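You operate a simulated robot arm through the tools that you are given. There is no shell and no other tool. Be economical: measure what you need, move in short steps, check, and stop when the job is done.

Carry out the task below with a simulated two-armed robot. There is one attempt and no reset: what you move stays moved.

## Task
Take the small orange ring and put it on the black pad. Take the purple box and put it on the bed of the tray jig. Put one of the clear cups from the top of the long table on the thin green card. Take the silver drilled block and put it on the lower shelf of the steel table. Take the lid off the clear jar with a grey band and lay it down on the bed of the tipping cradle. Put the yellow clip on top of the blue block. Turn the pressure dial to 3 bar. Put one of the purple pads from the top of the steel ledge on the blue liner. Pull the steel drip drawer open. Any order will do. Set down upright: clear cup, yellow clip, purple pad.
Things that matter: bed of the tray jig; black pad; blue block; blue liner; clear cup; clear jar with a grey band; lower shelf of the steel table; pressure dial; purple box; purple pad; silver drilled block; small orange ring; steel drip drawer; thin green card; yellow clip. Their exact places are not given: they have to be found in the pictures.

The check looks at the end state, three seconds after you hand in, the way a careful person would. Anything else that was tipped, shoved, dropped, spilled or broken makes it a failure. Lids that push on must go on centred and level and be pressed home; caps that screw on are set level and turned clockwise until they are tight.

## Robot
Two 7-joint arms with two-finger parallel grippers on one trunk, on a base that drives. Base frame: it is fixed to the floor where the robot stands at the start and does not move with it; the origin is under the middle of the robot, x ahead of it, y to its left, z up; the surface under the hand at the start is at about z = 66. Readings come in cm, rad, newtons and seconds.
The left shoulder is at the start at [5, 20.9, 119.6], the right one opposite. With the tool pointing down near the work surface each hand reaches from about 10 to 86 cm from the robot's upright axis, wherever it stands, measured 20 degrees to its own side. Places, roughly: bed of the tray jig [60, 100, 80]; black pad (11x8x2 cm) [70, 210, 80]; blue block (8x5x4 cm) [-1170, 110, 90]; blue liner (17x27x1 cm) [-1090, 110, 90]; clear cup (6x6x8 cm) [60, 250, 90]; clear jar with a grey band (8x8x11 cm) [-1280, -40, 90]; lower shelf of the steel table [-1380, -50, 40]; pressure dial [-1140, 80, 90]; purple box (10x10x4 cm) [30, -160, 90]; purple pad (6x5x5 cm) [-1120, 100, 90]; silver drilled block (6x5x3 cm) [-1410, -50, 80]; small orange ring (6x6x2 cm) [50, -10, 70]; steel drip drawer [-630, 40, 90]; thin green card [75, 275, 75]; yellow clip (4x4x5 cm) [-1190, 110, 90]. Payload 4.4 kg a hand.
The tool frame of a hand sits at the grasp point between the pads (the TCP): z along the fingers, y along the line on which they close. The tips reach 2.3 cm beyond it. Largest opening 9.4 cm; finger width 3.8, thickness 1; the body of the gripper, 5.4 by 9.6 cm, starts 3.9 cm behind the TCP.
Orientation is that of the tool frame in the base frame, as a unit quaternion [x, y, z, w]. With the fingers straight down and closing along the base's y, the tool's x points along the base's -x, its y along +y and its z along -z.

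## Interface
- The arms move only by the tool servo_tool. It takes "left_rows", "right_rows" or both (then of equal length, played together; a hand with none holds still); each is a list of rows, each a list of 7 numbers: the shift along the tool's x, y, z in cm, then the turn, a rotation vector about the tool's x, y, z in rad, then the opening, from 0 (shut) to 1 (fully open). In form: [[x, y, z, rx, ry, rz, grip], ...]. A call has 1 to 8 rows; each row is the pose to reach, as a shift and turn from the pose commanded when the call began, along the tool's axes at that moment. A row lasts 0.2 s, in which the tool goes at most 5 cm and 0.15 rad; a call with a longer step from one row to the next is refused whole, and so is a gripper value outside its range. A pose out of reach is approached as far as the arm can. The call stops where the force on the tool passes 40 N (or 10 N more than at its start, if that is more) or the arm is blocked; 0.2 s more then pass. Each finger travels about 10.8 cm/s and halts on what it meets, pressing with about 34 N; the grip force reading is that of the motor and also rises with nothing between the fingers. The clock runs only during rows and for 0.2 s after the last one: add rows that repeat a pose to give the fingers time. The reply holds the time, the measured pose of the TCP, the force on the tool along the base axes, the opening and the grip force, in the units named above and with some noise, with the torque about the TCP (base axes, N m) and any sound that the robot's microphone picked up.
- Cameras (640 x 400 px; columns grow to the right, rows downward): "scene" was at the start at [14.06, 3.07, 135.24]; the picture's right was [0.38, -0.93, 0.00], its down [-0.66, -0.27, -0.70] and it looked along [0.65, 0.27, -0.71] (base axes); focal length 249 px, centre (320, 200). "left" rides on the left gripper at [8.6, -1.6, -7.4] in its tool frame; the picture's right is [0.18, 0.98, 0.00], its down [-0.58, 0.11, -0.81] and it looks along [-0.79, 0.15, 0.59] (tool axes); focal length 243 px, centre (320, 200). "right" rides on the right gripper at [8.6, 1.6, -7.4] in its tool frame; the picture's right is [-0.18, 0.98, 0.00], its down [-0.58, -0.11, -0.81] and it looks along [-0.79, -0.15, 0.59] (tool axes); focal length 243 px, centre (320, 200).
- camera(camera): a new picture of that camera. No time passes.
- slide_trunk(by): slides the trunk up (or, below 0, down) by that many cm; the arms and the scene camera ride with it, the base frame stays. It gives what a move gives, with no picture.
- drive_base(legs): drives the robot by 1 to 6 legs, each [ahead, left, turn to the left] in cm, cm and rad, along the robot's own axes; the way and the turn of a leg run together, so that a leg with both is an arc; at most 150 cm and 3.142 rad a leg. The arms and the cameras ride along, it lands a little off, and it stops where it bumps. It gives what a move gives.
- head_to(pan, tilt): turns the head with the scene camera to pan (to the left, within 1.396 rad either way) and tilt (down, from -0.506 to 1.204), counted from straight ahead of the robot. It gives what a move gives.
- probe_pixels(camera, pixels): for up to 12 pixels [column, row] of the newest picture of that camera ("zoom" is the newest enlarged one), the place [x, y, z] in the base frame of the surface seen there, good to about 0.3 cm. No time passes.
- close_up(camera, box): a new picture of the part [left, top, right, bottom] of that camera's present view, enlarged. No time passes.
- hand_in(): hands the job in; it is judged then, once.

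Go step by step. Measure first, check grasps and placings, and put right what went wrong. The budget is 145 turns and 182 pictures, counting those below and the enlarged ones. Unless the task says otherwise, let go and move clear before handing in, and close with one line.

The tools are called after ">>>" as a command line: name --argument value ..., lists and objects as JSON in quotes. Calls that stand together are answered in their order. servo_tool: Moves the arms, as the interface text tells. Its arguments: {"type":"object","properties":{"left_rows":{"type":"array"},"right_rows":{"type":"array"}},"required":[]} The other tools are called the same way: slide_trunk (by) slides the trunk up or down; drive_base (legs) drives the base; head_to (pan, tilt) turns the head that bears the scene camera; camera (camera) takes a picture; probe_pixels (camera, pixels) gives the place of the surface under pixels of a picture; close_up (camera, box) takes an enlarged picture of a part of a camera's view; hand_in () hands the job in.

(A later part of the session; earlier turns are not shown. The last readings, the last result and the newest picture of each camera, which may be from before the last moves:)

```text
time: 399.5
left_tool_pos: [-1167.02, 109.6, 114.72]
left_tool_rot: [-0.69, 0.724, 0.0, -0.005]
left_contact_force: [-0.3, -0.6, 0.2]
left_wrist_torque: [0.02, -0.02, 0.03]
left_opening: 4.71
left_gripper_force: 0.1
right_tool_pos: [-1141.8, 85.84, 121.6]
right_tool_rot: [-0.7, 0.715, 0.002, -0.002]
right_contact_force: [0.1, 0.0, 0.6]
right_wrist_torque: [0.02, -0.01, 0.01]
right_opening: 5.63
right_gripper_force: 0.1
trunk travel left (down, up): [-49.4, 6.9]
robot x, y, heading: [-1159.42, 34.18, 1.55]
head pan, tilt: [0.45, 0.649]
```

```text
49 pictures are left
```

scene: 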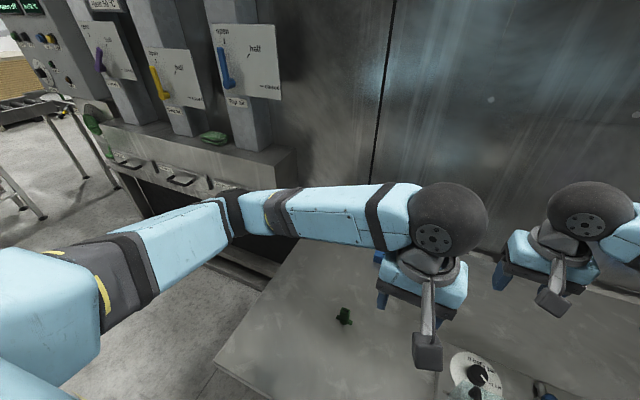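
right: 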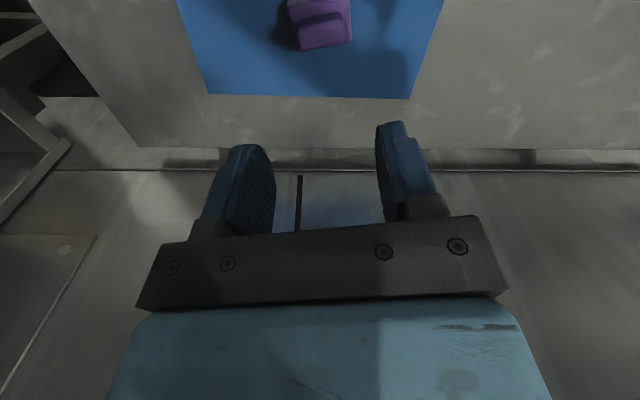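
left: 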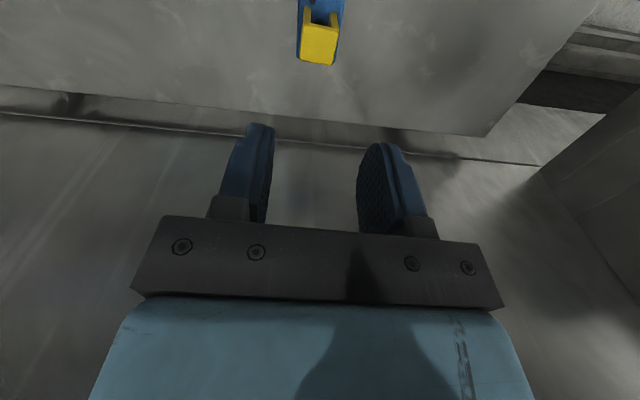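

The clip stands upright on the blue block. I retract the left arm, back off, and turn left toward the jar table.

>>> servo_tool --left_rows '[[4, 0, -2, 0, 0, 0, 0.5], [8, 1, -4, 0, 0, 0, 0.5], [12, 2, -6, 0, 0, 0, 0.5], [16, 3, -8, 0, 0, 0, 0.5], [20, 4, -9, 0, 0, 0, 0.5], [24, 6, -9, 0, 0, 0, 0.5], [28, 8, -9, 0, 0, 0, 0.5], [32, 10, -9, 0, 0, 0, 0.5]]'

>>> drive_base --legs '[[-55, 0, 0], [0, 0, 0.8], [0, 0, 0.79]]'

>>> head_to --pan 0.15 --tilt 0.5

>>> camera --camera "scene"

```text
time: 401.3
left_tool_pos: [-1178.51, 78.52, 124.3]
left_tool_rot: [-0.69, 0.724, 0.002, -0.005]
left_contact_force: [-0.4, 0.8, 0.9]
left_wrist_torque: [0.06, 0.03, -0.03]
left_opening: 4.7
left_gripper_force: 0.0
right_tool_pos: [-1141.98, 85.83, 121.51]
right_tool_rot: [-0.699, 0.715, 0.001, -0.002]
right_contact_force: [-0.1, -0.1, -0.2]
right_wrist_torque: [-0.02, -0.05, 0.04]
right_opening: 5.63
right_gripper_force: 0.1
trunk travel left (down, up): [-49.4, 6.9]
robot x, y, heading: [-1159.12, 34.52, 1.549]
head pan, tilt: [0.45, 0.649]
```

```text
time: 408.7
left_tool_pos: [-1204.3, -42.01, 124.26]
left_tool_rot: [1.0, -0.009, 0.004, 0.005]
left_contact_force: [-0.5, -0.2, -0.5]
left_wrist_torque: [0.01, -0.01, -0.02]
left_opening: 4.67
left_gripper_force: 0.1
right_tool_pos: [-1212.78, -5.74, 121.56]
right_tool_rot: [1.0, 0.004, 0.001, 0.002]
right_contact_force: [-0.7, 0.5, 0.1]
right_wrist_torque: [-0.01, -0.01, -0.02]
right_opening: 5.65
right_gripper_force: 0.0
trunk travel left (down, up): [-49.4, 6.9]
robot x, y, heading: [-1160.73, -21.77, -3.133]
head pan, tilt: [0.45, 0.649]
```

```text
time: 409.5
left_tool_pos: [-1204.34, -42.18, 124.23]
left_tool_rot: [1.0, -0.009, 0.003, 0.004]
left_contact_force: [0.5, 0.5, -1.6]
left_wrist_torque: [0.01, 0.0, -0.01]
left_opening: 4.72
left_gripper_force: 0.0
right_tool_pos: [-1212.72, -5.76, 121.52]
right_tool_rot: [1.0, 0.004, 0.0, 0.002]
right_contact_force: [-0.1, 0.3, 0.0]
right_wrist_torque: [0.01, 0.0, 0.03]
right_opening: 5.67
right_gripper_force: 0.0
trunk travel left (down, up): [-49.4, 6.9]
robot x, y, heading: [-1160.51, -21.89, -3.132]
head pan, tilt: [0.15, 0.499]
```

```text
48 pictures are left
```

scene: 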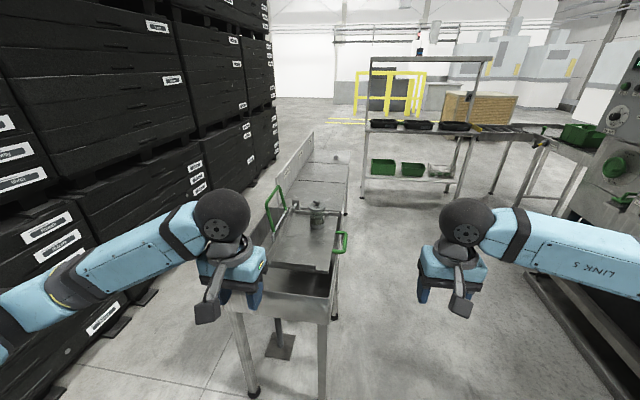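

>>> close_up --camera "scene" --box '[230, 140, 370, 310]'

>>> probe_pixels --camera "scene" --pixels '[[317, 205], [317, 228], [295, 250], [341, 242], [275, 205], [310, 285], [330, 180], [337, 158], [300, 265], [345, 208]]'

```text
2.35 times, centred on (300, 225) of scene
```

zoom: 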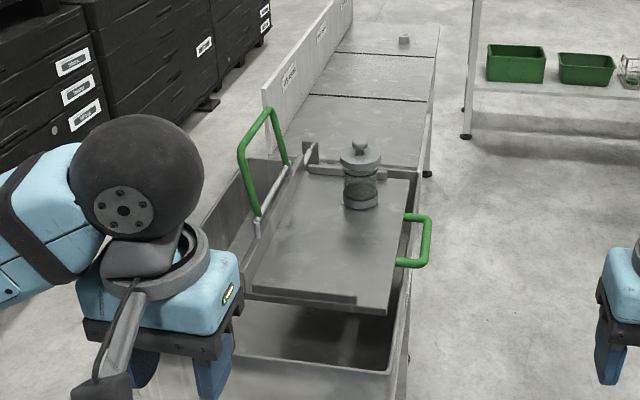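

```text
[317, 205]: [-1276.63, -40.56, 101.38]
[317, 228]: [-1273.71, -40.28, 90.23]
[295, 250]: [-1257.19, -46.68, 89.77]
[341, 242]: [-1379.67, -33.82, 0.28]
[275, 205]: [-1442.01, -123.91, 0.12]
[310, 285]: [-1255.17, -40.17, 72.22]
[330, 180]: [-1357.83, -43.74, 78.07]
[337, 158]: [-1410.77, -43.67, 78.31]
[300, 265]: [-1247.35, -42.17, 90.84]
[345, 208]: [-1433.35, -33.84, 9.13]
```

The plate with green handles over the sink is the tipping cradle; the jar stands on its bed at (-1275,-40). I drive closer and look in detail.

>>> drive_base --legs '[[30, 26, -0.01]]'

>>> head_to --pan -0.1 --tilt 0.7

>>> camera --camera "scene"

>>> close_up --camera "scene" --box '[240, 120, 420, 280]'

```text
time: 412.3
left_tool_pos: [-1233.96, -67.35, 124.08]
left_tool_rot: [1.0, -0.011, 0.003, 0.005]
left_contact_force: [-0.1, -0.8, 0.4]
left_wrist_torque: [-0.02, 0.01, 0.0]
left_opening: 4.7
left_gripper_force: 0.1
right_tool_pos: [-1242.12, -30.98, 121.46]
right_tool_rot: [1.0, 0.003, 0.0, 0.003]
right_contact_force: [-0.6, -0.2, -0.6]
right_wrist_torque: [0.01, 0.03, 0.04]
right_opening: 5.62
right_gripper_force: 0.0
trunk travel left (down, up): [-49.4, 6.9]
robot x, y, heading: [-1190.16, -47.32, -3.137]
head pan, tilt: [0.15, 0.499]
```

```text
time: 413.1
left_tool_pos: [-1234.06, -67.39, 124.25]
left_tool_rot: [1.0, -0.01, 0.003, 0.005]
left_contact_force: [0.4, -0.4, -0.2]
left_wrist_torque: [0.04, -0.02, 0.03]
left_opening: 4.68
left_gripper_force: 0.0
right_tool_pos: [-1242.22, -31.12, 121.54]
right_tool_rot: [1.0, 0.002, 0.001, 0.002]
right_contact_force: [-0.3, -0.7, -0.6]
right_wrist_torque: [0.02, 0.0, 0.0]
right_opening: 5.63
right_gripper_force: 0.0
trunk travel left (down, up): [-49.4, 6.9]
robot x, y, heading: [-1190.4, -47.2, -3.134]
head pan, tilt: [-0.099, 0.7]
```

```text
46 pictures are left
```

scene: 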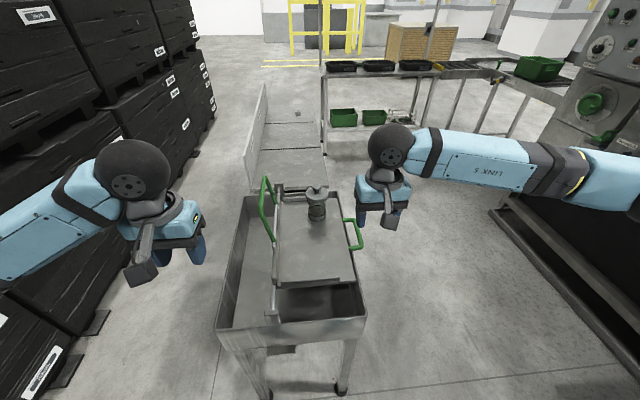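

```text
2.50 times, centred on (330, 200) of scene
```

zoom: 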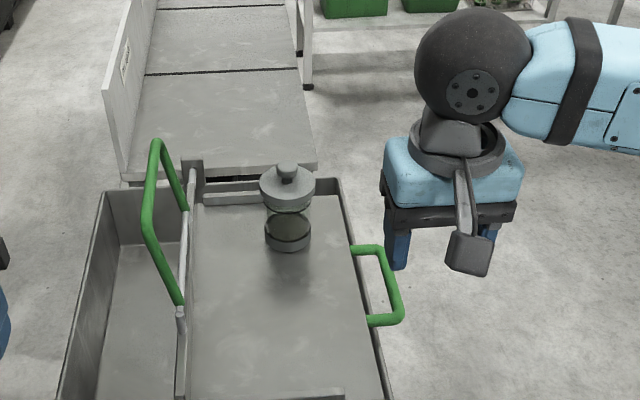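

>>> close_up --camera "scene" --box '[290, 170, 350, 230]'

>>> probe_pixels --camera "zoom" --pixels '[[280, 85], [280, 115], [190, 150], [370, 150], [280, 165], [280, 215], [275, 310], [280, 130], [255, 110], [310, 110], [150, 330], [430, 330]]'

```text
6.67 times, centred on (320, 200) of scene
```

zoom: 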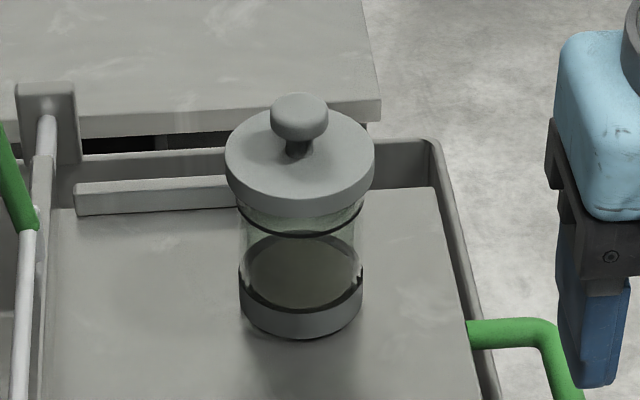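

```text
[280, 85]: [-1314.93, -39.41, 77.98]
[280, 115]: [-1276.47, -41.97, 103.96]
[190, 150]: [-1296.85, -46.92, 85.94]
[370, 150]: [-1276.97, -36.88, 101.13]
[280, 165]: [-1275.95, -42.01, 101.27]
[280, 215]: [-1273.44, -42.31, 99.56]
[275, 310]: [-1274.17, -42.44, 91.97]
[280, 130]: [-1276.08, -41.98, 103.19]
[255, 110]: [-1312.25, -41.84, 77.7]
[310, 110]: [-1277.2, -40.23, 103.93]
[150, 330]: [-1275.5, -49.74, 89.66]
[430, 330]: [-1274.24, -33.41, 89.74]
```

The lid has a mushroom knob (centre about (-1277.4,-41.1), top z 104.5). I bring the right hand above it.

>>> servo_tool --right_rows '[[-4.5, 1.3, 0, 0, 0, 0, 0.6], [-9, 2.6, 0, 0, 0, 0, 0.6], [-13.5, 3.9, 0, 0, 0, 0, 0.6], [-18, 5.2, 0, 0, 0, 0, 0.6], [-22.5, 6.5, 0, 0, 0, 0, 0.6], [-27, 7.8, 0, 0, 0, 0, 0.6], [-31.5, 9.1, 1, 0, 0, 0, 0.6], [-35.2, 10, 3, 0, 0, 0, 0.6]]'

>>> servo_tool --right_rows '[[0, 0, 4, 0, 0, 0, 0.6], [0, 0, 8, 0, 0, 0, 0.6]]'

>>> camera --camera "right"

```text
time: 414.9
left_tool_pos: [-1233.95, -67.46, 124.31]
left_tool_rot: [1.0, -0.012, 0.003, 0.004]
left_contact_force: [-1.2, 0.1, 0.6]
left_wrist_torque: [-0.02, 0.02, 0.0]
left_opening: 4.71
left_gripper_force: 0.0
right_tool_pos: [-1274.27, -40.67, 119.51]
right_tool_rot: [1.0, 0.005, 0.0, 0.003]
right_contact_force: [-0.3, -0.8, -0.2]
right_wrist_torque: [-0.01, 0.03, -0.02]
right_opening: 5.65
right_gripper_force: 0.1
right hand out of reach, approached as far as the arm can: row 8
trunk travel left (down, up): [-49.4, 6.9]
robot x, y, heading: [-1190.25, -47.12, -3.137]
head pan, tilt: [-0.099, 0.7]
```

```text
time: 415.5
left_tool_pos: [-1233.98, -67.1, 124.36]
left_tool_rot: [1.0, -0.011, 0.003, 0.007]
left_contact_force: [-0.9, 0.1, -0.8]
left_wrist_torque: [-0.04, -0.03, -0.04]
left_opening: 4.74
left_gripper_force: 0.0
right_tool_pos: [-1272.95, -39.97, 111.67]
right_tool_rot: [1.0, 0.002, -0.001, 0.004]
right_contact_force: [-0.4, -0.4, 0.8]
right_wrist_torque: [-0.02, 0.01, 0.05]
right_opening: 5.65
right_gripper_force: 0.1
right hand out of reach, approached as far as the arm can: row 1, 2
trunk travel left (down, up): [-49.4, 6.9]
robot x, y, heading: [-1190.51, -46.99, -3.135]
head pan, tilt: [-0.099, 0.7]
```

```text
43 pictures are left
```

right: 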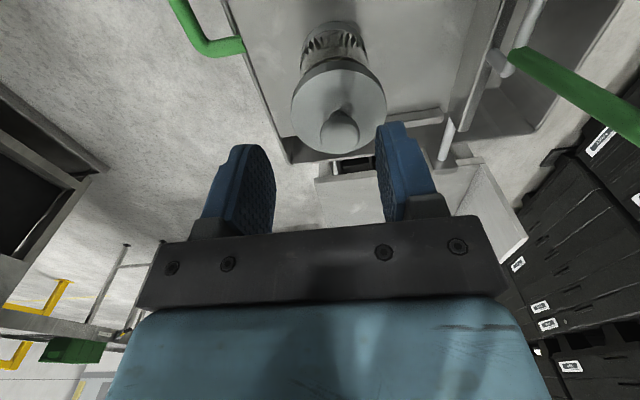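

Reach is short by a few cm; I drive 8 cm forward (hands are above everything) and re-measure.

>>> drive_base --legs '[[8, 0, 0]]'

>>> camera --camera "right"

>>> probe_pixels --camera "right" --pixels '[[338, 130], [338, 175], [310, 100], [370, 100]]'

```text
time: 416.6
left_tool_pos: [-1241.58, -67.51, 124.21]
left_tool_rot: [1.0, -0.01, 0.003, 0.005]
left_contact_force: [-0.1, 0.1, 0.0]
left_wrist_torque: [0.04, -0.03, 0.03]
left_opening: 4.69
left_gripper_force: 0.0
right_tool_pos: [-1280.61, -40.4, 111.86]
right_tool_rot: [1.0, 0.003, 0.001, 0.002]
right_contact_force: [1.2, -0.7, -0.2]
right_wrist_torque: [0.03, 0.01, -0.01]
right_opening: 5.66
right_gripper_force: 0.0
trunk travel left (down, up): [-49.4, 6.9]
robot x, y, heading: [-1197.78, -46.77, -3.134]
head pan, tilt: [-0.099, 0.7]
```

```text
42 pictures are left
```

right: 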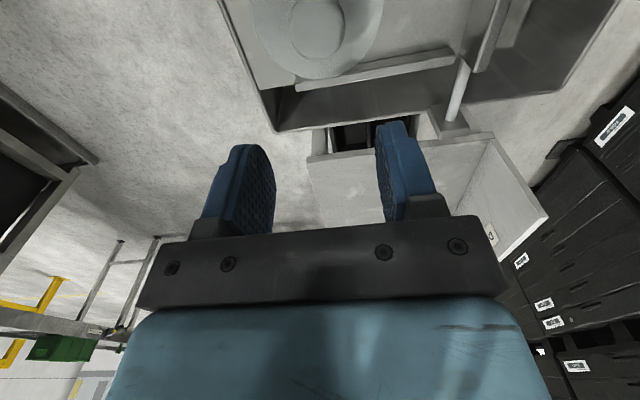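

```text
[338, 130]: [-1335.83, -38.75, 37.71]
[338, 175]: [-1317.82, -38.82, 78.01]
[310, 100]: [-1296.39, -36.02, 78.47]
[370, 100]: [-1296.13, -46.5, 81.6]
```

>>> probe_pixels --camera "right" --pixels '[[318, 20], [318, 40], [302, 28], [335, 28], [320, 62], [320, 76], [320, 5]]'

```text
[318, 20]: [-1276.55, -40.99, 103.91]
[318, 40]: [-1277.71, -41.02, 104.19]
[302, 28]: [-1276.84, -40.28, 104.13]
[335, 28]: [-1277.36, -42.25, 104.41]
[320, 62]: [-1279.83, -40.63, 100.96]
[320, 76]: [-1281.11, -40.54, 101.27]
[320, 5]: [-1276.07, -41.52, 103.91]
```

>>> servo_tool --right_rows '[[2, 0.4, 1, 0, 0, 0, 0.6], [3.6, 0.7, 3, 0, 0, 0, 0.6], [3.6, 0.7, 6, 0, 0, 0, 0.6], [3.6, 0.7, 8, 0, 0, 0, 0.6], [3.6, 0.7, 8, 0, 0, 0, 0.3], [3.6, 0.7, 8, 0, 0, 0, 0.0], [3.6, 0.7, 8, 0, 0, 0, 0.0]]'

>>> servo_tool --right_rows '[[0, 0, -0.3, 0, 0, 0, 0], [0, 0, -0.7, 0, 0, 0, 0], [0, 0, -1.2, 0, 0, 0, 0]]'

>>> close_up --camera "scene" --box '[270, 150, 400, 270]'

>>> camera --camera "right"

```text
time: 418.2
left_tool_pos: [-1241.72, -67.52, 124.25]
left_tool_rot: [1.0, -0.011, 0.003, 0.004]
left_contact_force: [0.3, 0.5, 0.0]
left_wrist_torque: [0.03, 0.02, -0.01]
left_opening: 4.69
left_gripper_force: 0.1
right_tool_pos: [-1276.97, -40.96, 103.93]
right_tool_rot: [1.0, 0.003, 0.0, 0.003]
right_contact_force: [0.2, 0.1, -0.3]
right_wrist_torque: [0.0, -0.02, -0.01]
right_opening: 2.99
right_gripper_force: 34.4
trunk travel left (down, up): [-49.4, 6.9]
robot x, y, heading: [-1198.05, -47.26, -3.133]
head pan, tilt: [-0.099, 0.7]
heard: snap
```

```text
time: 419.0
left_tool_pos: [-1241.72, -67.52, 124.22]
left_tool_rot: [1.0, -0.011, 0.004, 0.004]
left_contact_force: [0.4, -0.3, 0.1]
left_wrist_torque: [-0.01, -0.03, -0.01]
left_opening: 4.7
left_gripper_force: 0.1
right_tool_pos: [-1277.03, -41.01, 104.9]
right_tool_rot: [1.0, 0.003, 0.001, 0.003]
right_contact_force: [-0.5, -0.2, -0.1]
right_wrist_torque: [0.03, 0.0, -0.01]
right_opening: 2.96
right_gripper_force: 33.7
trunk travel left (down, up): [-49.4, 6.9]
robot x, y, heading: [-1198.18, -47.47, -3.135]
head pan, tilt: [-0.099, 0.7]
```

```text
3.33 times, centred on (335, 210) of scene
```

zoom: 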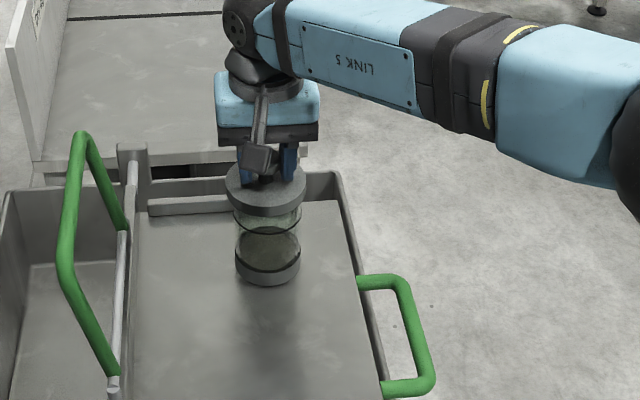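

```text
40 pictures are left
```

right: 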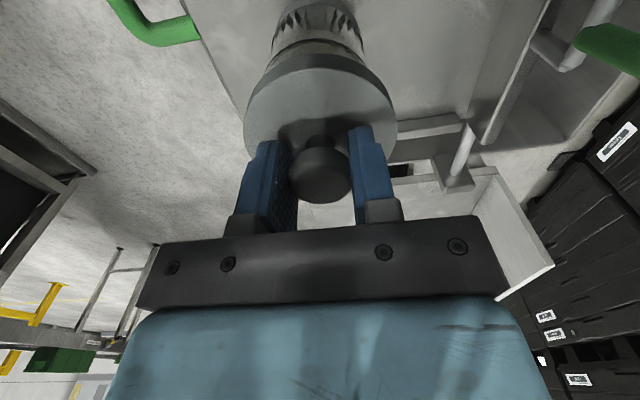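

A snap was heard as I gripped; lifted 1 cm so far. I lift a bit more and check whether the jar stays.

>>> servo_tool --right_rows '[[0, 0, -0.6, 0, 0, 0, 0], [0, 0, -1.4, 0, 0, 0, 0], [0, 0, -2.2, 0, 0, 0, 0]]'

>>> close_up --camera "scene" --box '[290, 170, 370, 250]'

```text
time: 419.8
left_tool_pos: [-1241.74, -67.53, 124.24]
left_tool_rot: [1.0, -0.01, 0.004, 0.004]
left_contact_force: [-0.1, -0.5, -0.2]
left_wrist_torque: [-0.02, 0.0, -0.02]
left_opening: 4.71
left_gripper_force: 0.0
right_tool_pos: [-1277.08, -40.88, 107.2]
right_tool_rot: [1.0, 0.003, 0.0, 0.003]
right_contact_force: [0.2, 0.6, -0.1]
right_wrist_torque: [-0.02, -0.01, -0.04]
right_opening: 2.96
right_gripper_force: 34.1
trunk travel left (down, up): [-49.4, 6.9]
robot x, y, heading: [-1198.31, -47.35, -3.135]
head pan, tilt: [-0.099, 0.7]
```

```text
5.00 times, centred on (330, 210) of scene
```

zoom: 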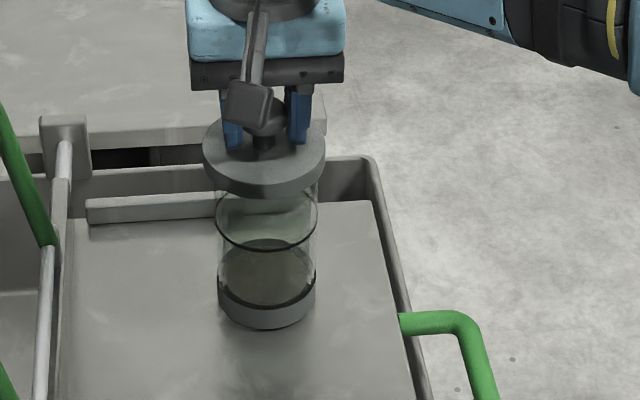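

The lid comes off and the jar stays. I lift clear and carry it to (-1260,-44) on the bed.

>>> servo_tool --right_rows '[[0, 0, -2, 0, 0, 0, 0], [0, 0, -5, 0, 0, 0, 0], [3.5, 0.6, -6, 0, 0, 0, 0], [7.5, 1.2, -6, 0, 0, 0, 0], [11.5, 1.8, -6, 0, 0, 0, 0], [15, 2.4, -5, 0, 0, 0, 0], [17, 3, -2, 0, 0, 0, 0], [17, 3, 2, 0, 0, 0, 0]]'

>>> servo_tool --right_rows '[[0, 0, 4, 0, 0, 0, 0], [0, 0, 7, 0, 0, 0, 0]]'

>>> close_up --camera "scene" --box '[250, 160, 400, 300]'

```text
time: 421.6
left_tool_pos: [-1241.84, -67.59, 124.08]
left_tool_rot: [1.0, -0.01, 0.003, 0.004]
left_contact_force: [0.2, 0.0, 0.4]
left_wrist_torque: [0.0, -0.07, -0.02]
left_opening: 4.68
left_gripper_force: 0.0
right_tool_pos: [-1260.43, -43.77, 104.96]
right_tool_rot: [1.0, 0.003, 0.001, 0.002]
right_contact_force: [0.4, 0.0, -0.7]
right_wrist_torque: [0.0, 0.01, -0.02]
right_opening: 2.98
right_gripper_force: 34.1
trunk travel left (down, up): [-49.4, 6.9]
robot x, y, heading: [-1198.13, -47.18, -3.136]
head pan, tilt: [-0.099, 0.7]
```

```text
time: 422.2
left_tool_pos: [-1241.81, -67.57, 124.14]
left_tool_rot: [1.0, -0.01, 0.004, 0.004]
left_contact_force: [0.8, 0.4, 0.9]
left_wrist_torque: [0.0, -0.02, 0.01]
left_opening: 4.72
left_gripper_force: 0.1
right_tool_pos: [-1260.34, -43.98, 98.12]
right_tool_rot: [1.0, 0.004, 0.0, 0.003]
right_contact_force: [0.0, -0.1, -0.3]
right_wrist_torque: [0.01, 0.0, -0.05]
right_opening: 2.99
right_gripper_force: 34.5
trunk travel left (down, up): [-49.4, 6.9]
robot x, y, heading: [-1197.97, -47.48, -3.132]
head pan, tilt: [-0.099, 0.7]
```

```text
2.86 times, centred on (325, 230) of scene
```

zoom: 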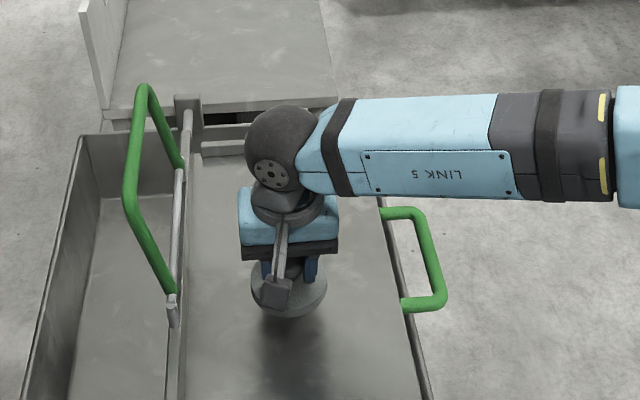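

>>> servo_tool --right_rows '[[0, 0, 1.5, 0, 0, 0, 0], [0, 0, 2.5, 0, 0, 0, 0], [0, 0, 3.0, 0, 0, 0, 0]]'

>>> close_up --camera "right" --box '[200, 20, 440, 220]'

```text
time: 423.0
left_tool_pos: [-1241.79, -67.5, 124.3]
left_tool_rot: [1.0, -0.01, 0.004, 0.004]
left_contact_force: [0.1, -0.1, 0.1]
left_wrist_torque: [-0.03, -0.03, 0.0]
left_opening: 4.72
left_gripper_force: 0.0
right_tool_pos: [-1260.04, -44.12, 95.15]
right_tool_rot: [1.0, 0.004, 0.0, 0.003]
right_contact_force: [0.4, -0.5, 0.4]
right_wrist_torque: [-0.02, 0.02, -0.02]
right_opening: 3.01
right_gripper_force: 34.3
trunk travel left (down, up): [-49.4, 6.9]
robot x, y, heading: [-1198.15, -47.58, -3.133]
head pan, tilt: [-0.099, 0.7]
```

```text
2.00 times, centred on (320, 120) of right
```

zoom: 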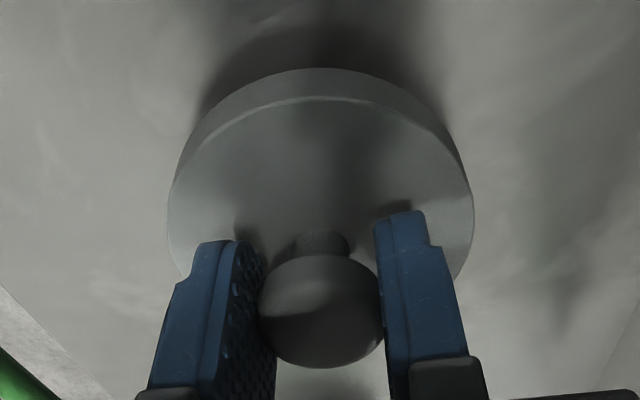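

>>> servo_tool --right_rows '[[0, 0, 0.3, 0, 0, 0, 0], [0, 0, 0.6, 0, 0, 0, 0], [0, 0, 0.8, 0, 0, 0, 0]]'

>>> close_up --camera "right" --box '[200, 20, 440, 220]'

```text
time: 423.8
left_tool_pos: [-1241.63, -67.55, 124.22]
left_tool_rot: [1.0, -0.011, 0.003, 0.005]
left_contact_force: [0.4, -0.3, 0.0]
left_wrist_torque: [-0.01, 0.02, 0.02]
left_opening: 4.7
left_gripper_force: 0.0
right_tool_pos: [-1260.12, -44.12, 94.26]
right_tool_rot: [1.0, 0.004, 0.001, 0.003]
right_contact_force: [-0.3, 0.4, 0.5]
right_wrist_torque: [0.01, 0.02, 0.0]
right_opening: 3.0
right_gripper_force: 33.9
trunk travel left (down, up): [-49.4, 6.9]
robot x, y, heading: [-1198.25, -47.08, -3.133]
head pan, tilt: [-0.099, 0.7]
```

```text
2.00 times, centred on (320, 120) of right
```

zoom: 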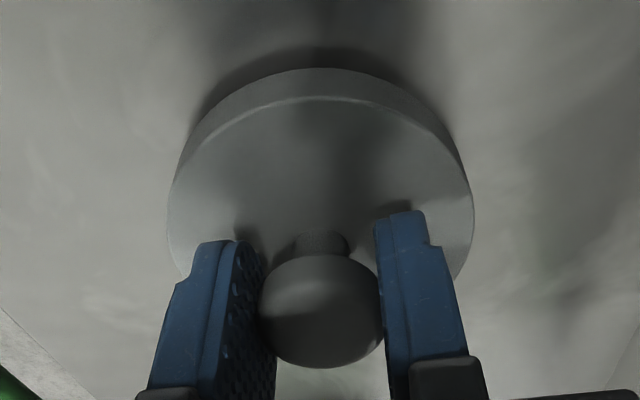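

>>> servo_tool --right_rows '[[0, 0, 0.2, 0, 0, 0, 0], [0, 0, 0.35, 0, 0, 0, 0], [0, 0, 0.35, 0, 0, 0, 0.5], [0, 0, 0.35, 0, 0, 0, 0.5], [0, 0, -3, 0, 0, 0, 0.5], [0, 0, -7, 0, 0, 0, 0.5], [0, 0, -12, 0, 0, 0, 0.5], [0, 0, -17, 0, 0, 0, 0.5]]'

>>> servo_tool --right_rows '[[4, -4, -3, 0, 0, 0, 0.5], [6.5, -8, -6, 0, 0, 0, 0.5], [8, -12, -9, 0, 0, 0, 0.5], [8, -16, -9, 0, 0, 0, 0.5], [8, -20, -9, 0, 0, 0, 0.5]]'

>>> camera --camera "scene"

```text
time: 425.6
left_tool_pos: [-1241.58, -67.58, 124.19]
left_tool_rot: [1.0, -0.011, 0.003, 0.004]
left_contact_force: [-0.1, 0.0, 0.2]
left_wrist_torque: [-0.02, 0.02, -0.01]
left_opening: 4.74
left_gripper_force: 0.0
right_tool_pos: [-1259.86, -43.95, 111.59]
right_tool_rot: [1.0, 0.003, 0.001, 0.003]
right_contact_force: [1.0, -0.4, 0.0]
right_wrist_torque: [0.01, 0.02, 0.01]
right_opening: 4.72
right_gripper_force: 0.0
trunk travel left (down, up): [-49.4, 6.9]
robot x, y, heading: [-1198.01, -47.16, -3.137]
head pan, tilt: [-0.099, 0.7]
```

```text
refused: row 1 steps farther than a row can; nothing moved
```

```text
35 pictures are left
```

scene: 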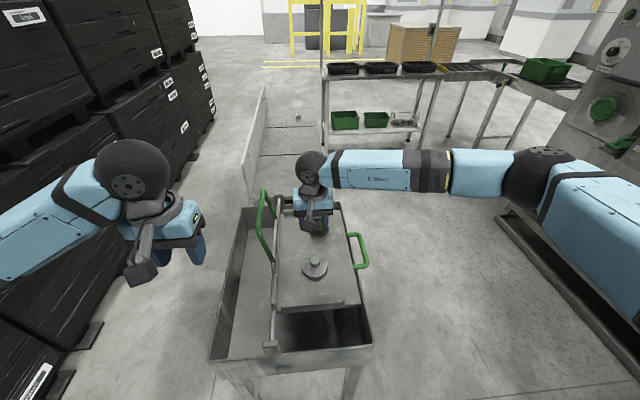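

Lid is on the bed, jar open behind it. Next the silver block; I tuck the right arm and probe the free space beside the steel table.

>>> servo_tool --right_rows '[[3, -3, -2, 0, 0, 0, 0.5], [6, -6, -4, 0, 0, 0, 0.5], [9, -9, -6, 0, 0, 0, 0.5], [12, -12, -8, 0, 0, 0, 0.5], [15, -14, -9, 0, 0, 0, 0.5]]'

>>> probe_pixels --camera "scene" --pixels '[[327, 148], [424, 148], [475, 165], [297, 116], [320, 140], [262, 130], [330, 178], [490, 140], [395, 150], [318, 125]]'

>>> close_up --camera "scene" --box '[230, 80, 450, 200]'

```text
time: 426.8
left_tool_pos: [-1241.6, -67.49, 124.28]
left_tool_rot: [1.0, -0.011, 0.002, 0.005]
left_contact_force: [-0.2, 0.0, 0.8]
left_wrist_torque: [0.01, 0.02, -0.02]
left_opening: 4.69
left_gripper_force: 0.1
right_tool_pos: [-1245.33, -29.84, 120.21]
right_tool_rot: [1.0, 0.003, 0.0, 0.003]
right_contact_force: [0.8, -0.3, -1.2]
right_wrist_torque: [0.02, 0.03, -0.04]
right_opening: 4.7
right_gripper_force: 0.0
trunk travel left (down, up): [-49.4, 6.9]
robot x, y, heading: [-1198.08, -46.79, -3.133]
head pan, tilt: [-0.099, 0.7]
```

```text
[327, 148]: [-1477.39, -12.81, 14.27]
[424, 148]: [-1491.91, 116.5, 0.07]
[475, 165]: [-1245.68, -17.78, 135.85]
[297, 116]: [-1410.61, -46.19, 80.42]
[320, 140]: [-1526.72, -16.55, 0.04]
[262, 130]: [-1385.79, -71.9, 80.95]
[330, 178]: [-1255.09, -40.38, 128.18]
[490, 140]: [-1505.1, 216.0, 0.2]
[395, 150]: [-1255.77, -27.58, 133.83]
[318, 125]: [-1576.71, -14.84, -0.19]
```

```text
2.91 times, centred on (340, 140) of scene
```

zoom: 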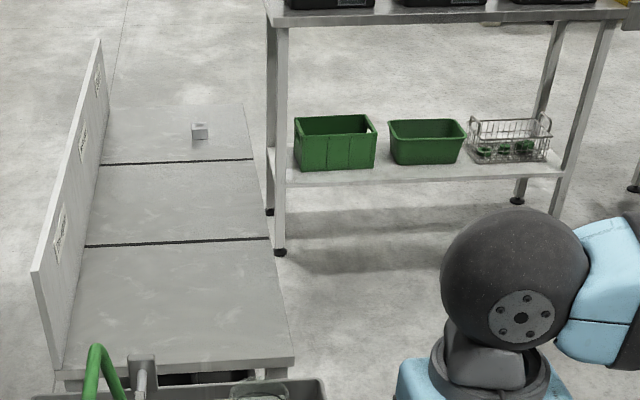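

The block is at (-1410.6,-46.2) on the steel table (z 78, edge y≈-33). I'll stand on its open side at about (-1395,14), facing -y.

>>> drive_base --legs '[[-12, 0, -0.008], [0, -63, 0], [100, 0, 0], [108, 0, 0], [0, 0, 0.8], [0, 0, 0.78]]'

>>> head_to --pan -0.1 --tilt 0.75

>>> camera --camera "scene"

```text
time: 447.8
left_tool_pos: [-1374.32, -29.5, 124.25]
left_tool_rot: [0.713, 0.701, 0.005, 0.0]
left_contact_force: [0.5, -0.3, 0.5]
left_wrist_torque: [-0.02, 0.01, 0.0]
left_opening: 4.7
left_gripper_force: 0.1
right_tool_pos: [-1411.84, -33.26, 120.09]
right_tool_rot: [0.703, 0.711, 0.002, 0.002]
right_contact_force: [0.1, -0.6, 0.7]
right_wrist_torque: [0.02, 0.0, -0.03]
right_opening: 4.72
right_gripper_force: 0.0
trunk travel left (down, up): [-49.4, 6.9]
robot x, y, heading: [-1394.76, 14.33, -1.558]
head pan, tilt: [-0.099, 0.7]
```

```text
time: 448.5
left_tool_pos: [-1374.24, -29.38, 124.2]
left_tool_rot: [0.713, 0.701, 0.005, 0.001]
left_contact_force: [0.0, -0.5, -0.1]
left_wrist_torque: [0.01, -0.01, 0.0]
left_opening: 4.68
left_gripper_force: 0.0
right_tool_pos: [-1411.93, -33.25, 120.15]
right_tool_rot: [0.703, 0.711, 0.002, 0.0]
right_contact_force: [-0.1, -0.1, 0.6]
right_wrist_torque: [0.01, 0.02, 0.01]
right_opening: 4.7
right_gripper_force: 0.1
trunk travel left (down, up): [-49.4, 6.9]
robot x, y, heading: [-1394.78, 14.18, -1.562]
head pan, tilt: [-0.099, 0.75]
```

```text
33 pictures are left
```

scene: 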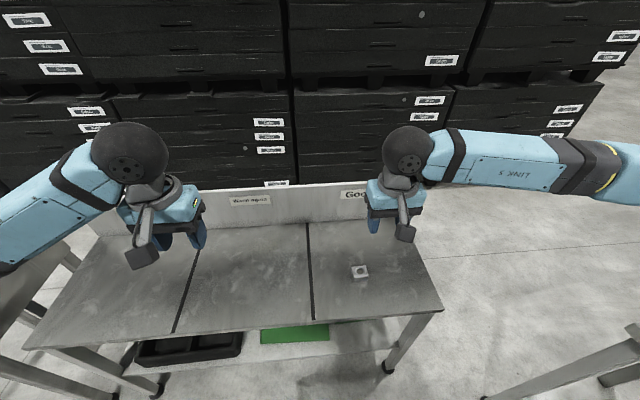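

>>> close_up --camera "scene" --box '[300, 240, 440, 380]'

>>> probe_pixels --camera "scene" --pixels '[[360, 271], [352, 268], [368, 269], [354, 276], [367, 276], [370, 325], [360, 340], [395, 320], [380, 316], [300, 335], [345, 345], [420, 312]]'

```text
2.86 times, centred on (370, 310) of scene
```

zoom: 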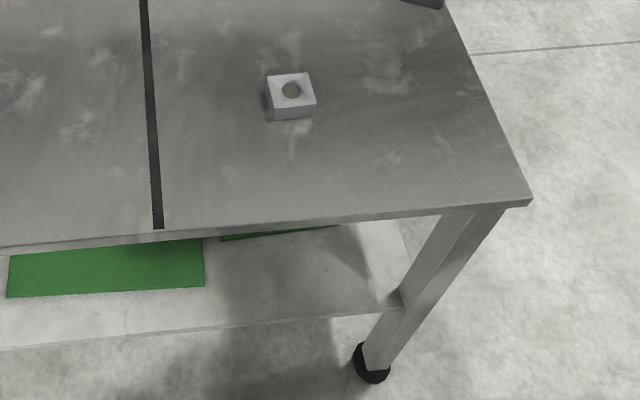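

```text
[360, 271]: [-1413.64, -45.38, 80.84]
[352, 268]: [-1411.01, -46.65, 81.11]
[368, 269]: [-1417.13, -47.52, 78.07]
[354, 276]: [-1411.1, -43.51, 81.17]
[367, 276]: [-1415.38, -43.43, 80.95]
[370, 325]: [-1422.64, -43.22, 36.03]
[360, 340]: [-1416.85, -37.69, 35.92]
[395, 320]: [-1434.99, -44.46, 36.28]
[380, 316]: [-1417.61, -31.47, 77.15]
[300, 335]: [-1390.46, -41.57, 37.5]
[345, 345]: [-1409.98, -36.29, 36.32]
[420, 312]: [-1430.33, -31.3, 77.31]
```

Block centre about (-1413.2,-45.1), top 81.1; shelf z≈36, its edge y≈-34.5, free around x≈-1412. I'll grip with the hand tilted 30° so the same pose fits under the table. First tilt and approach; left hand lifts out of the way.

>>> servo_tool --right_rows '[[-2, -0.3, 3, 0, -0.13, 0, 0.9], [-4, -0.6, 6, 0, -0.26, 0, 0.9], [-6, -1, 10, 0, -0.39, 0, 0.9], [-8, -1.3, 14, 0, -0.52, 0, 0.9], [-10, -1.3, 18, 0, -0.52, 0, 0.9], [-11.2, -1.3, 22, 0, -0.52, 0, 0.9], [-11.2, -1.3, 26, 0, -0.52, 0, 0.9], [-11.2, -1.3, 29, 0, -0.52, 0, 0.9]]' --left_rows '[[1, 0, -2, 0, 0, 0, 0.5], [2, 0, -4, 0, 0, 0, 0.5], [4, 0, -6, 0, 0, 0, 0.5], [6, 0, -8, 0, 0, 0, 0.5], [8, 0, -10, 0, 0, 0, 0.5], [10, 0, -12, 0, 0, 0, 0.5], [12, 0, -14, 0, 0, 0, 0.5], [13, 0, -16, 0, 0, 0, 0.5]]'

>>> camera --camera "right"

```text
time: 450.3
left_tool_pos: [-1374.32, -16.74, 140.3]
left_tool_rot: [0.714, 0.7, 0.006, 0.001]
left_contact_force: [0.0, 0.3, 0.1]
left_wrist_torque: [-0.01, 0.01, 0.01]
left_opening: 4.71
left_gripper_force: 0.0
right_tool_pos: [-1412.87, -44.46, 90.77]
right_tool_rot: [0.68, 0.686, -0.18, 0.185]
right_contact_force: [-0.3, -0.7, -0.4]
right_wrist_torque: [0.03, -0.04, 0.01]
right_opening: 8.44
right_gripper_force: 0.1
trunk travel left (down, up): [-49.4, 6.9]
robot x, y, heading: [-1394.86, 13.76, -1.557]
head pan, tilt: [-0.099, 0.75]
```

```text
31 pictures are left
```

right: 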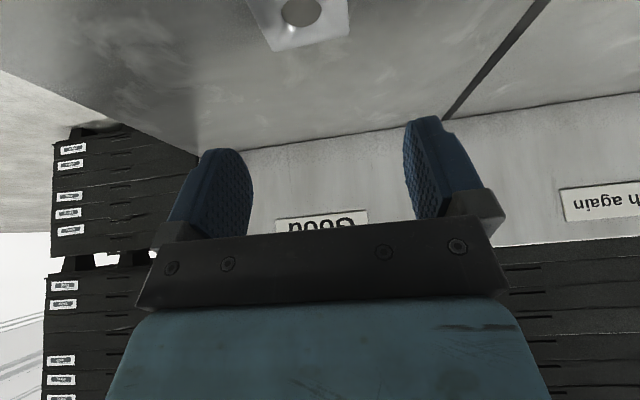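

>>> probe_pixels --camera "right" --pixels '[[272, 30], [340, 20], [278, 48], [348, 38], [258, 10], [310, 35], [300, 12]]'

```text
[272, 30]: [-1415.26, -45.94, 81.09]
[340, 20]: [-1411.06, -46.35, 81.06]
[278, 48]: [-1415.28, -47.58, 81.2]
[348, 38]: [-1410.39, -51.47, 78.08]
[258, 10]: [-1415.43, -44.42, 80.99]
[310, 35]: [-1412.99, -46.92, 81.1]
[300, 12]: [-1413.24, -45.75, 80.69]
```

>>> servo_tool --right_rows '[[1.9, -0.25, 3.4, 0, 0, 0, 0.9], [3.5, -0.25, 6.3, 0, 0, 0, 0.9], [4.3, -0.25, 7.8, 0, 0, 0, 0.9], [4.58, -0.25, 8.26, 0, 0, 0, 0.9], [4.58, -0.25, 8.26, 0, 0, 0, 0.5], [4.58, -0.25, 8.26, 0, 0, 0, 0.2], [4.58, -0.25, 8.26, 0, 0, 0, 0.0], [4.58, -0.25, 8.26, 0, 0, 0, 0.0]]'

>>> camera --camera "right"

```text
time: 452.1
left_tool_pos: [-1374.18, -16.69, 140.22]
left_tool_rot: [0.713, 0.701, 0.005, 0.0]
left_contact_force: [0.5, 0.4, 0.9]
left_wrist_torque: [0.01, 0.01, -0.01]
left_opening: 4.72
left_gripper_force: 0.1
right_tool_pos: [-1413.15, -44.36, 81.64]
right_tool_rot: [0.68, 0.686, -0.179, 0.184]
right_contact_force: [0.3, -0.1, -0.3]
right_wrist_torque: [0.0, 0.02, 0.02]
right_opening: 5.2
right_gripper_force: 33.9
trunk travel left (down, up): [-49.4, 6.9]
robot x, y, heading: [-1394.45, 13.8, -1.565]
head pan, tilt: [-0.099, 0.75]
```

```text
30 pictures are left
```

right: 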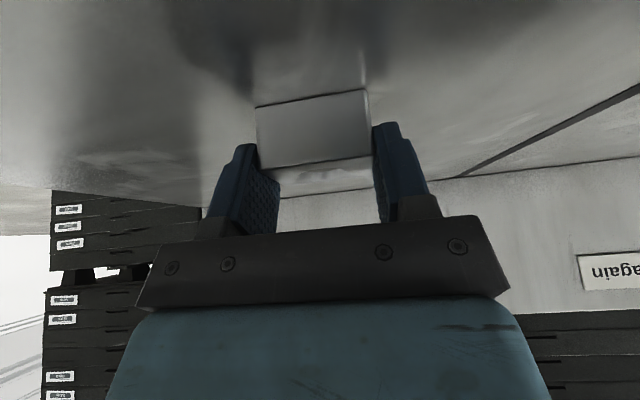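

Gripped (5.2 cm). I lift with the trunk and check.

>>> slide_trunk --by 5

>>> camera --camera "right"

```text
time: 453.0
left_tool_pos: [-1374.2, -16.81, 145.07]
left_tool_rot: [0.713, 0.702, 0.005, 0.001]
left_contact_force: [-0.7, 0.2, 0.2]
left_wrist_torque: [0.0, -0.01, 0.02]
left_opening: 4.71
left_gripper_force: 0.0
right_tool_pos: [-1413.33, -44.48, 86.64]
right_tool_rot: [0.68, 0.687, -0.178, 0.184]
right_contact_force: [0.7, 0.0, -2.1]
right_wrist_torque: [0.01, -0.01, -0.03]
right_opening: 5.17
right_gripper_force: 33.9
trunk travel left (down, up): [-54.4, 1.9]
robot x, y, heading: [-1394.44, 13.87, -1.559]
head pan, tilt: [-0.099, 0.75]
```

```text
29 pictures are left
```

right: 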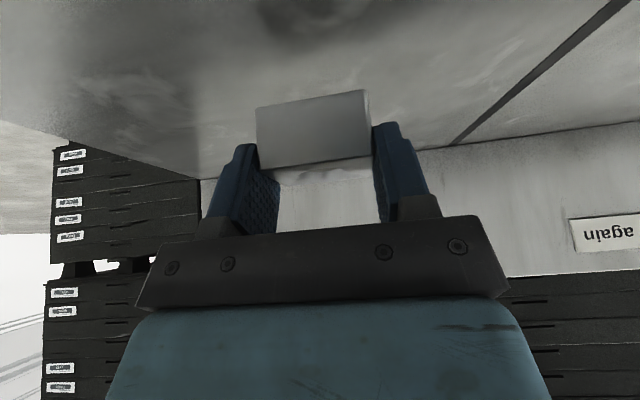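

The block is held level. I back the base 32 cm, lower the trunk 45, and look before entering.

>>> drive_base --legs '[[-32, 0, 0]]'

>>> slide_trunk --by -44

>>> camera --camera "scene"

>>> camera --camera "right"

```text
time: 455.1
left_tool_pos: [-1374.41, 14.35, 145.15]
left_tool_rot: [0.712, 0.702, 0.006, 0.001]
left_contact_force: [-0.4, 0.4, 0.1]
left_wrist_torque: [0.01, 0.0, -0.01]
left_opening: 4.69
left_gripper_force: 0.1
right_tool_pos: [-1413.32, -13.57, 86.68]
right_tool_rot: [0.679, 0.688, -0.178, 0.184]
right_contact_force: [0.0, -0.4, -1.4]
right_wrist_torque: [0.01, 0.01, 0.01]
right_opening: 5.17
right_gripper_force: 34.4
trunk travel left (down, up): [-54.4, 1.9]
robot x, y, heading: [-1395.34, 45.23, -1.554]
head pan, tilt: [-0.099, 0.75]
```

```text
refused: -44 is not a number from -40 to 40
```

```text
28 pictures are left
```

scene: 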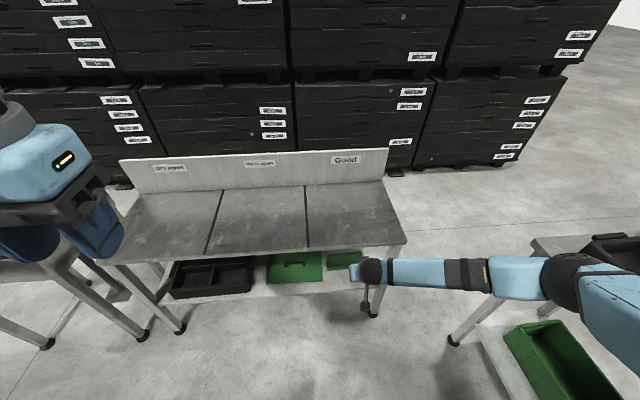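

```text
27 pictures are left
```

right: 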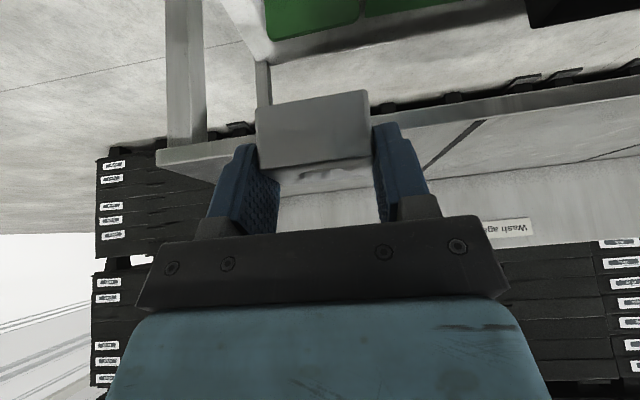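

>>> probe_pixels --camera "scene" --pixels '[[565, 280], [520, 270], [450, 270], [620, 310], [540, 245], [610, 245], [540, 340], [455, 342], [375, 272], [372, 312], [345, 280], [376, 250]]'

```text
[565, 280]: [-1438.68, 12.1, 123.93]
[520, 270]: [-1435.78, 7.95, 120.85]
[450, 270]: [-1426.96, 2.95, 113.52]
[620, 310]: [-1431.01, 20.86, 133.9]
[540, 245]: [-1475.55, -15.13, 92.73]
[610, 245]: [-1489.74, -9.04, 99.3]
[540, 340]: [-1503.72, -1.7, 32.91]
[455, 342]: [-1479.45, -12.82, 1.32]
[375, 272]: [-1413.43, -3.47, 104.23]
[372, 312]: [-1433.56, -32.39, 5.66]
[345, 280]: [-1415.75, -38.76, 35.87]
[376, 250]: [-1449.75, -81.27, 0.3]
```

Elbow is ~30 cm clear of the rack and the forearm rises outward. I lower 40 + 5.6 cm and look at the entry.

>>> slide_trunk --by -40

>>> slide_trunk --by -5.2

>>> drive_base --legs '[[14, 0, 0]]'

>>> camera --camera "right"

>>> camera --camera "scene"

```text
time: 458.9
left_tool_pos: [-1374.42, 14.44, 105.19]
left_tool_rot: [0.712, 0.703, 0.005, 0.001]
left_contact_force: [0.3, -0.5, 0.4]
left_wrist_torque: [0.01, -0.03, -0.02]
left_opening: 4.71
left_gripper_force: 0.0
right_tool_pos: [-1413.27, -13.62, 46.56]
right_tool_rot: [0.679, 0.688, -0.178, 0.185]
right_contact_force: [0.8, 0.1, -1.4]
right_wrist_torque: [-0.02, 0.01, 0.03]
right_opening: 5.18
right_gripper_force: 34.3
trunk travel left (down, up): [-14.4, 41.9]
robot x, y, heading: [-1395.03, 45.28, -1.556]
head pan, tilt: [-0.099, 0.75]
```

```text
time: 459.9
left_tool_pos: [-1374.34, 14.57, 100.11]
left_tool_rot: [0.711, 0.703, 0.005, 0.0]
left_contact_force: [0.3, -0.3, 0.3]
left_wrist_torque: [0.0, 0.01, 0.0]
left_opening: 4.72
left_gripper_force: 0.0
right_tool_pos: [-1413.33, -13.57, 41.5]
right_tool_rot: [0.679, 0.688, -0.179, 0.184]
right_contact_force: [-0.3, 0.0, -2.2]
right_wrist_torque: [0.03, 0.02, 0.01]
right_opening: 5.19
right_gripper_force: 34.3
trunk travel left (down, up): [-9.2, 47.1]
robot x, y, heading: [-1395.36, 45.38, -1.559]
head pan, tilt: [-0.099, 0.75]
```

```text
time: 461.2
left_tool_pos: [-1374.17, 0.45, 100.09]
left_tool_rot: [0.711, 0.704, 0.006, 0.001]
left_contact_force: [-0.3, -1.0, -0.2]
left_wrist_torque: [0.04, -0.03, 0.0]
left_opening: 4.7
left_gripper_force: 0.0
right_tool_pos: [-1412.89, -27.59, 41.36]
right_tool_rot: [0.678, 0.689, -0.178, 0.184]
right_contact_force: [0.1, 0.2, -2.9]
right_wrist_torque: [-0.01, 0.01, 0.01]
right_opening: 5.18
right_gripper_force: 33.8
trunk travel left (down, up): [-9.2, 47.1]
robot x, y, heading: [-1394.53, 31.46, -1.555]
head pan, tilt: [-0.099, 0.75]
```

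```text
26 pictures are left
```

right: 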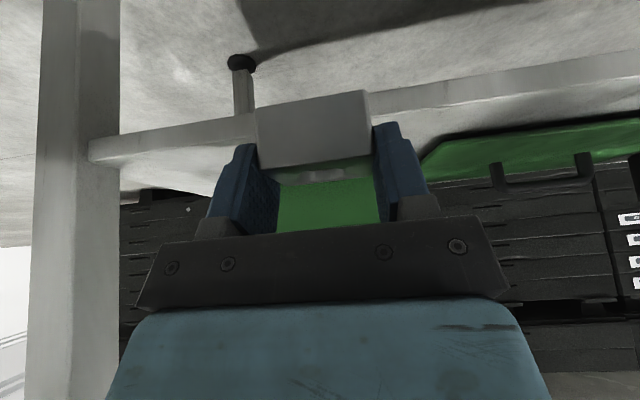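

```text
25 pictures are left
```

scene: 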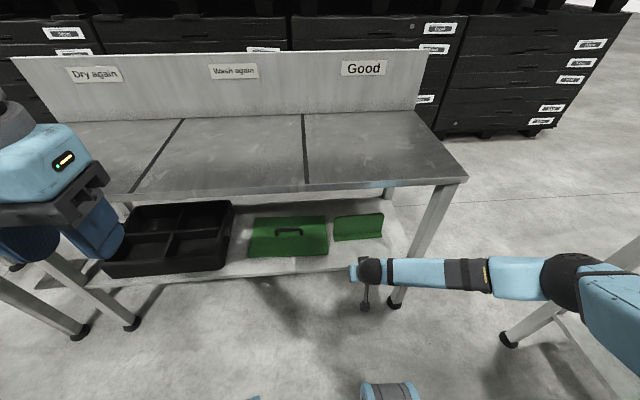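

>>> probe_pixels --camera "scene" --pixels '[[336, 238], [381, 234], [382, 216], [340, 250], [345, 264], [390, 240], [400, 225], [330, 252], [420, 240], [340, 267]]'

>>> close_up --camera "scene" --box '[300, 190, 460, 310]'

```text
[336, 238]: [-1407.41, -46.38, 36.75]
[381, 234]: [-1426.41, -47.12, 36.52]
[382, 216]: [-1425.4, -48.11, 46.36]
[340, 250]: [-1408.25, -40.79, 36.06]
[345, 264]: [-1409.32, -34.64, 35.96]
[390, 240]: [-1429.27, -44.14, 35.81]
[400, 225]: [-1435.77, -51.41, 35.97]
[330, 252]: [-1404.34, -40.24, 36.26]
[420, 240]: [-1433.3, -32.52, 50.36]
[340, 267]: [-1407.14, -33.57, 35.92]
```

```text
3.33 times, centred on (380, 250) of scene
```

zoom: 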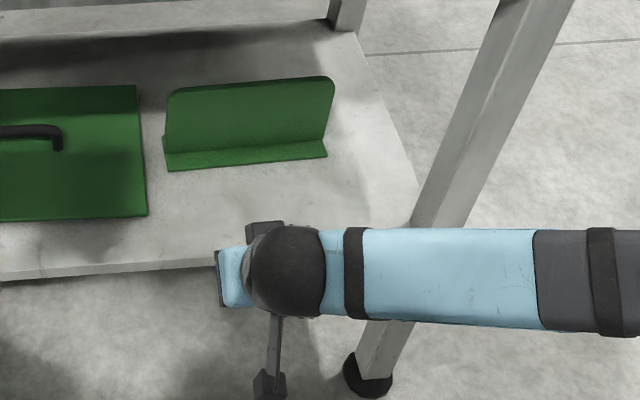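

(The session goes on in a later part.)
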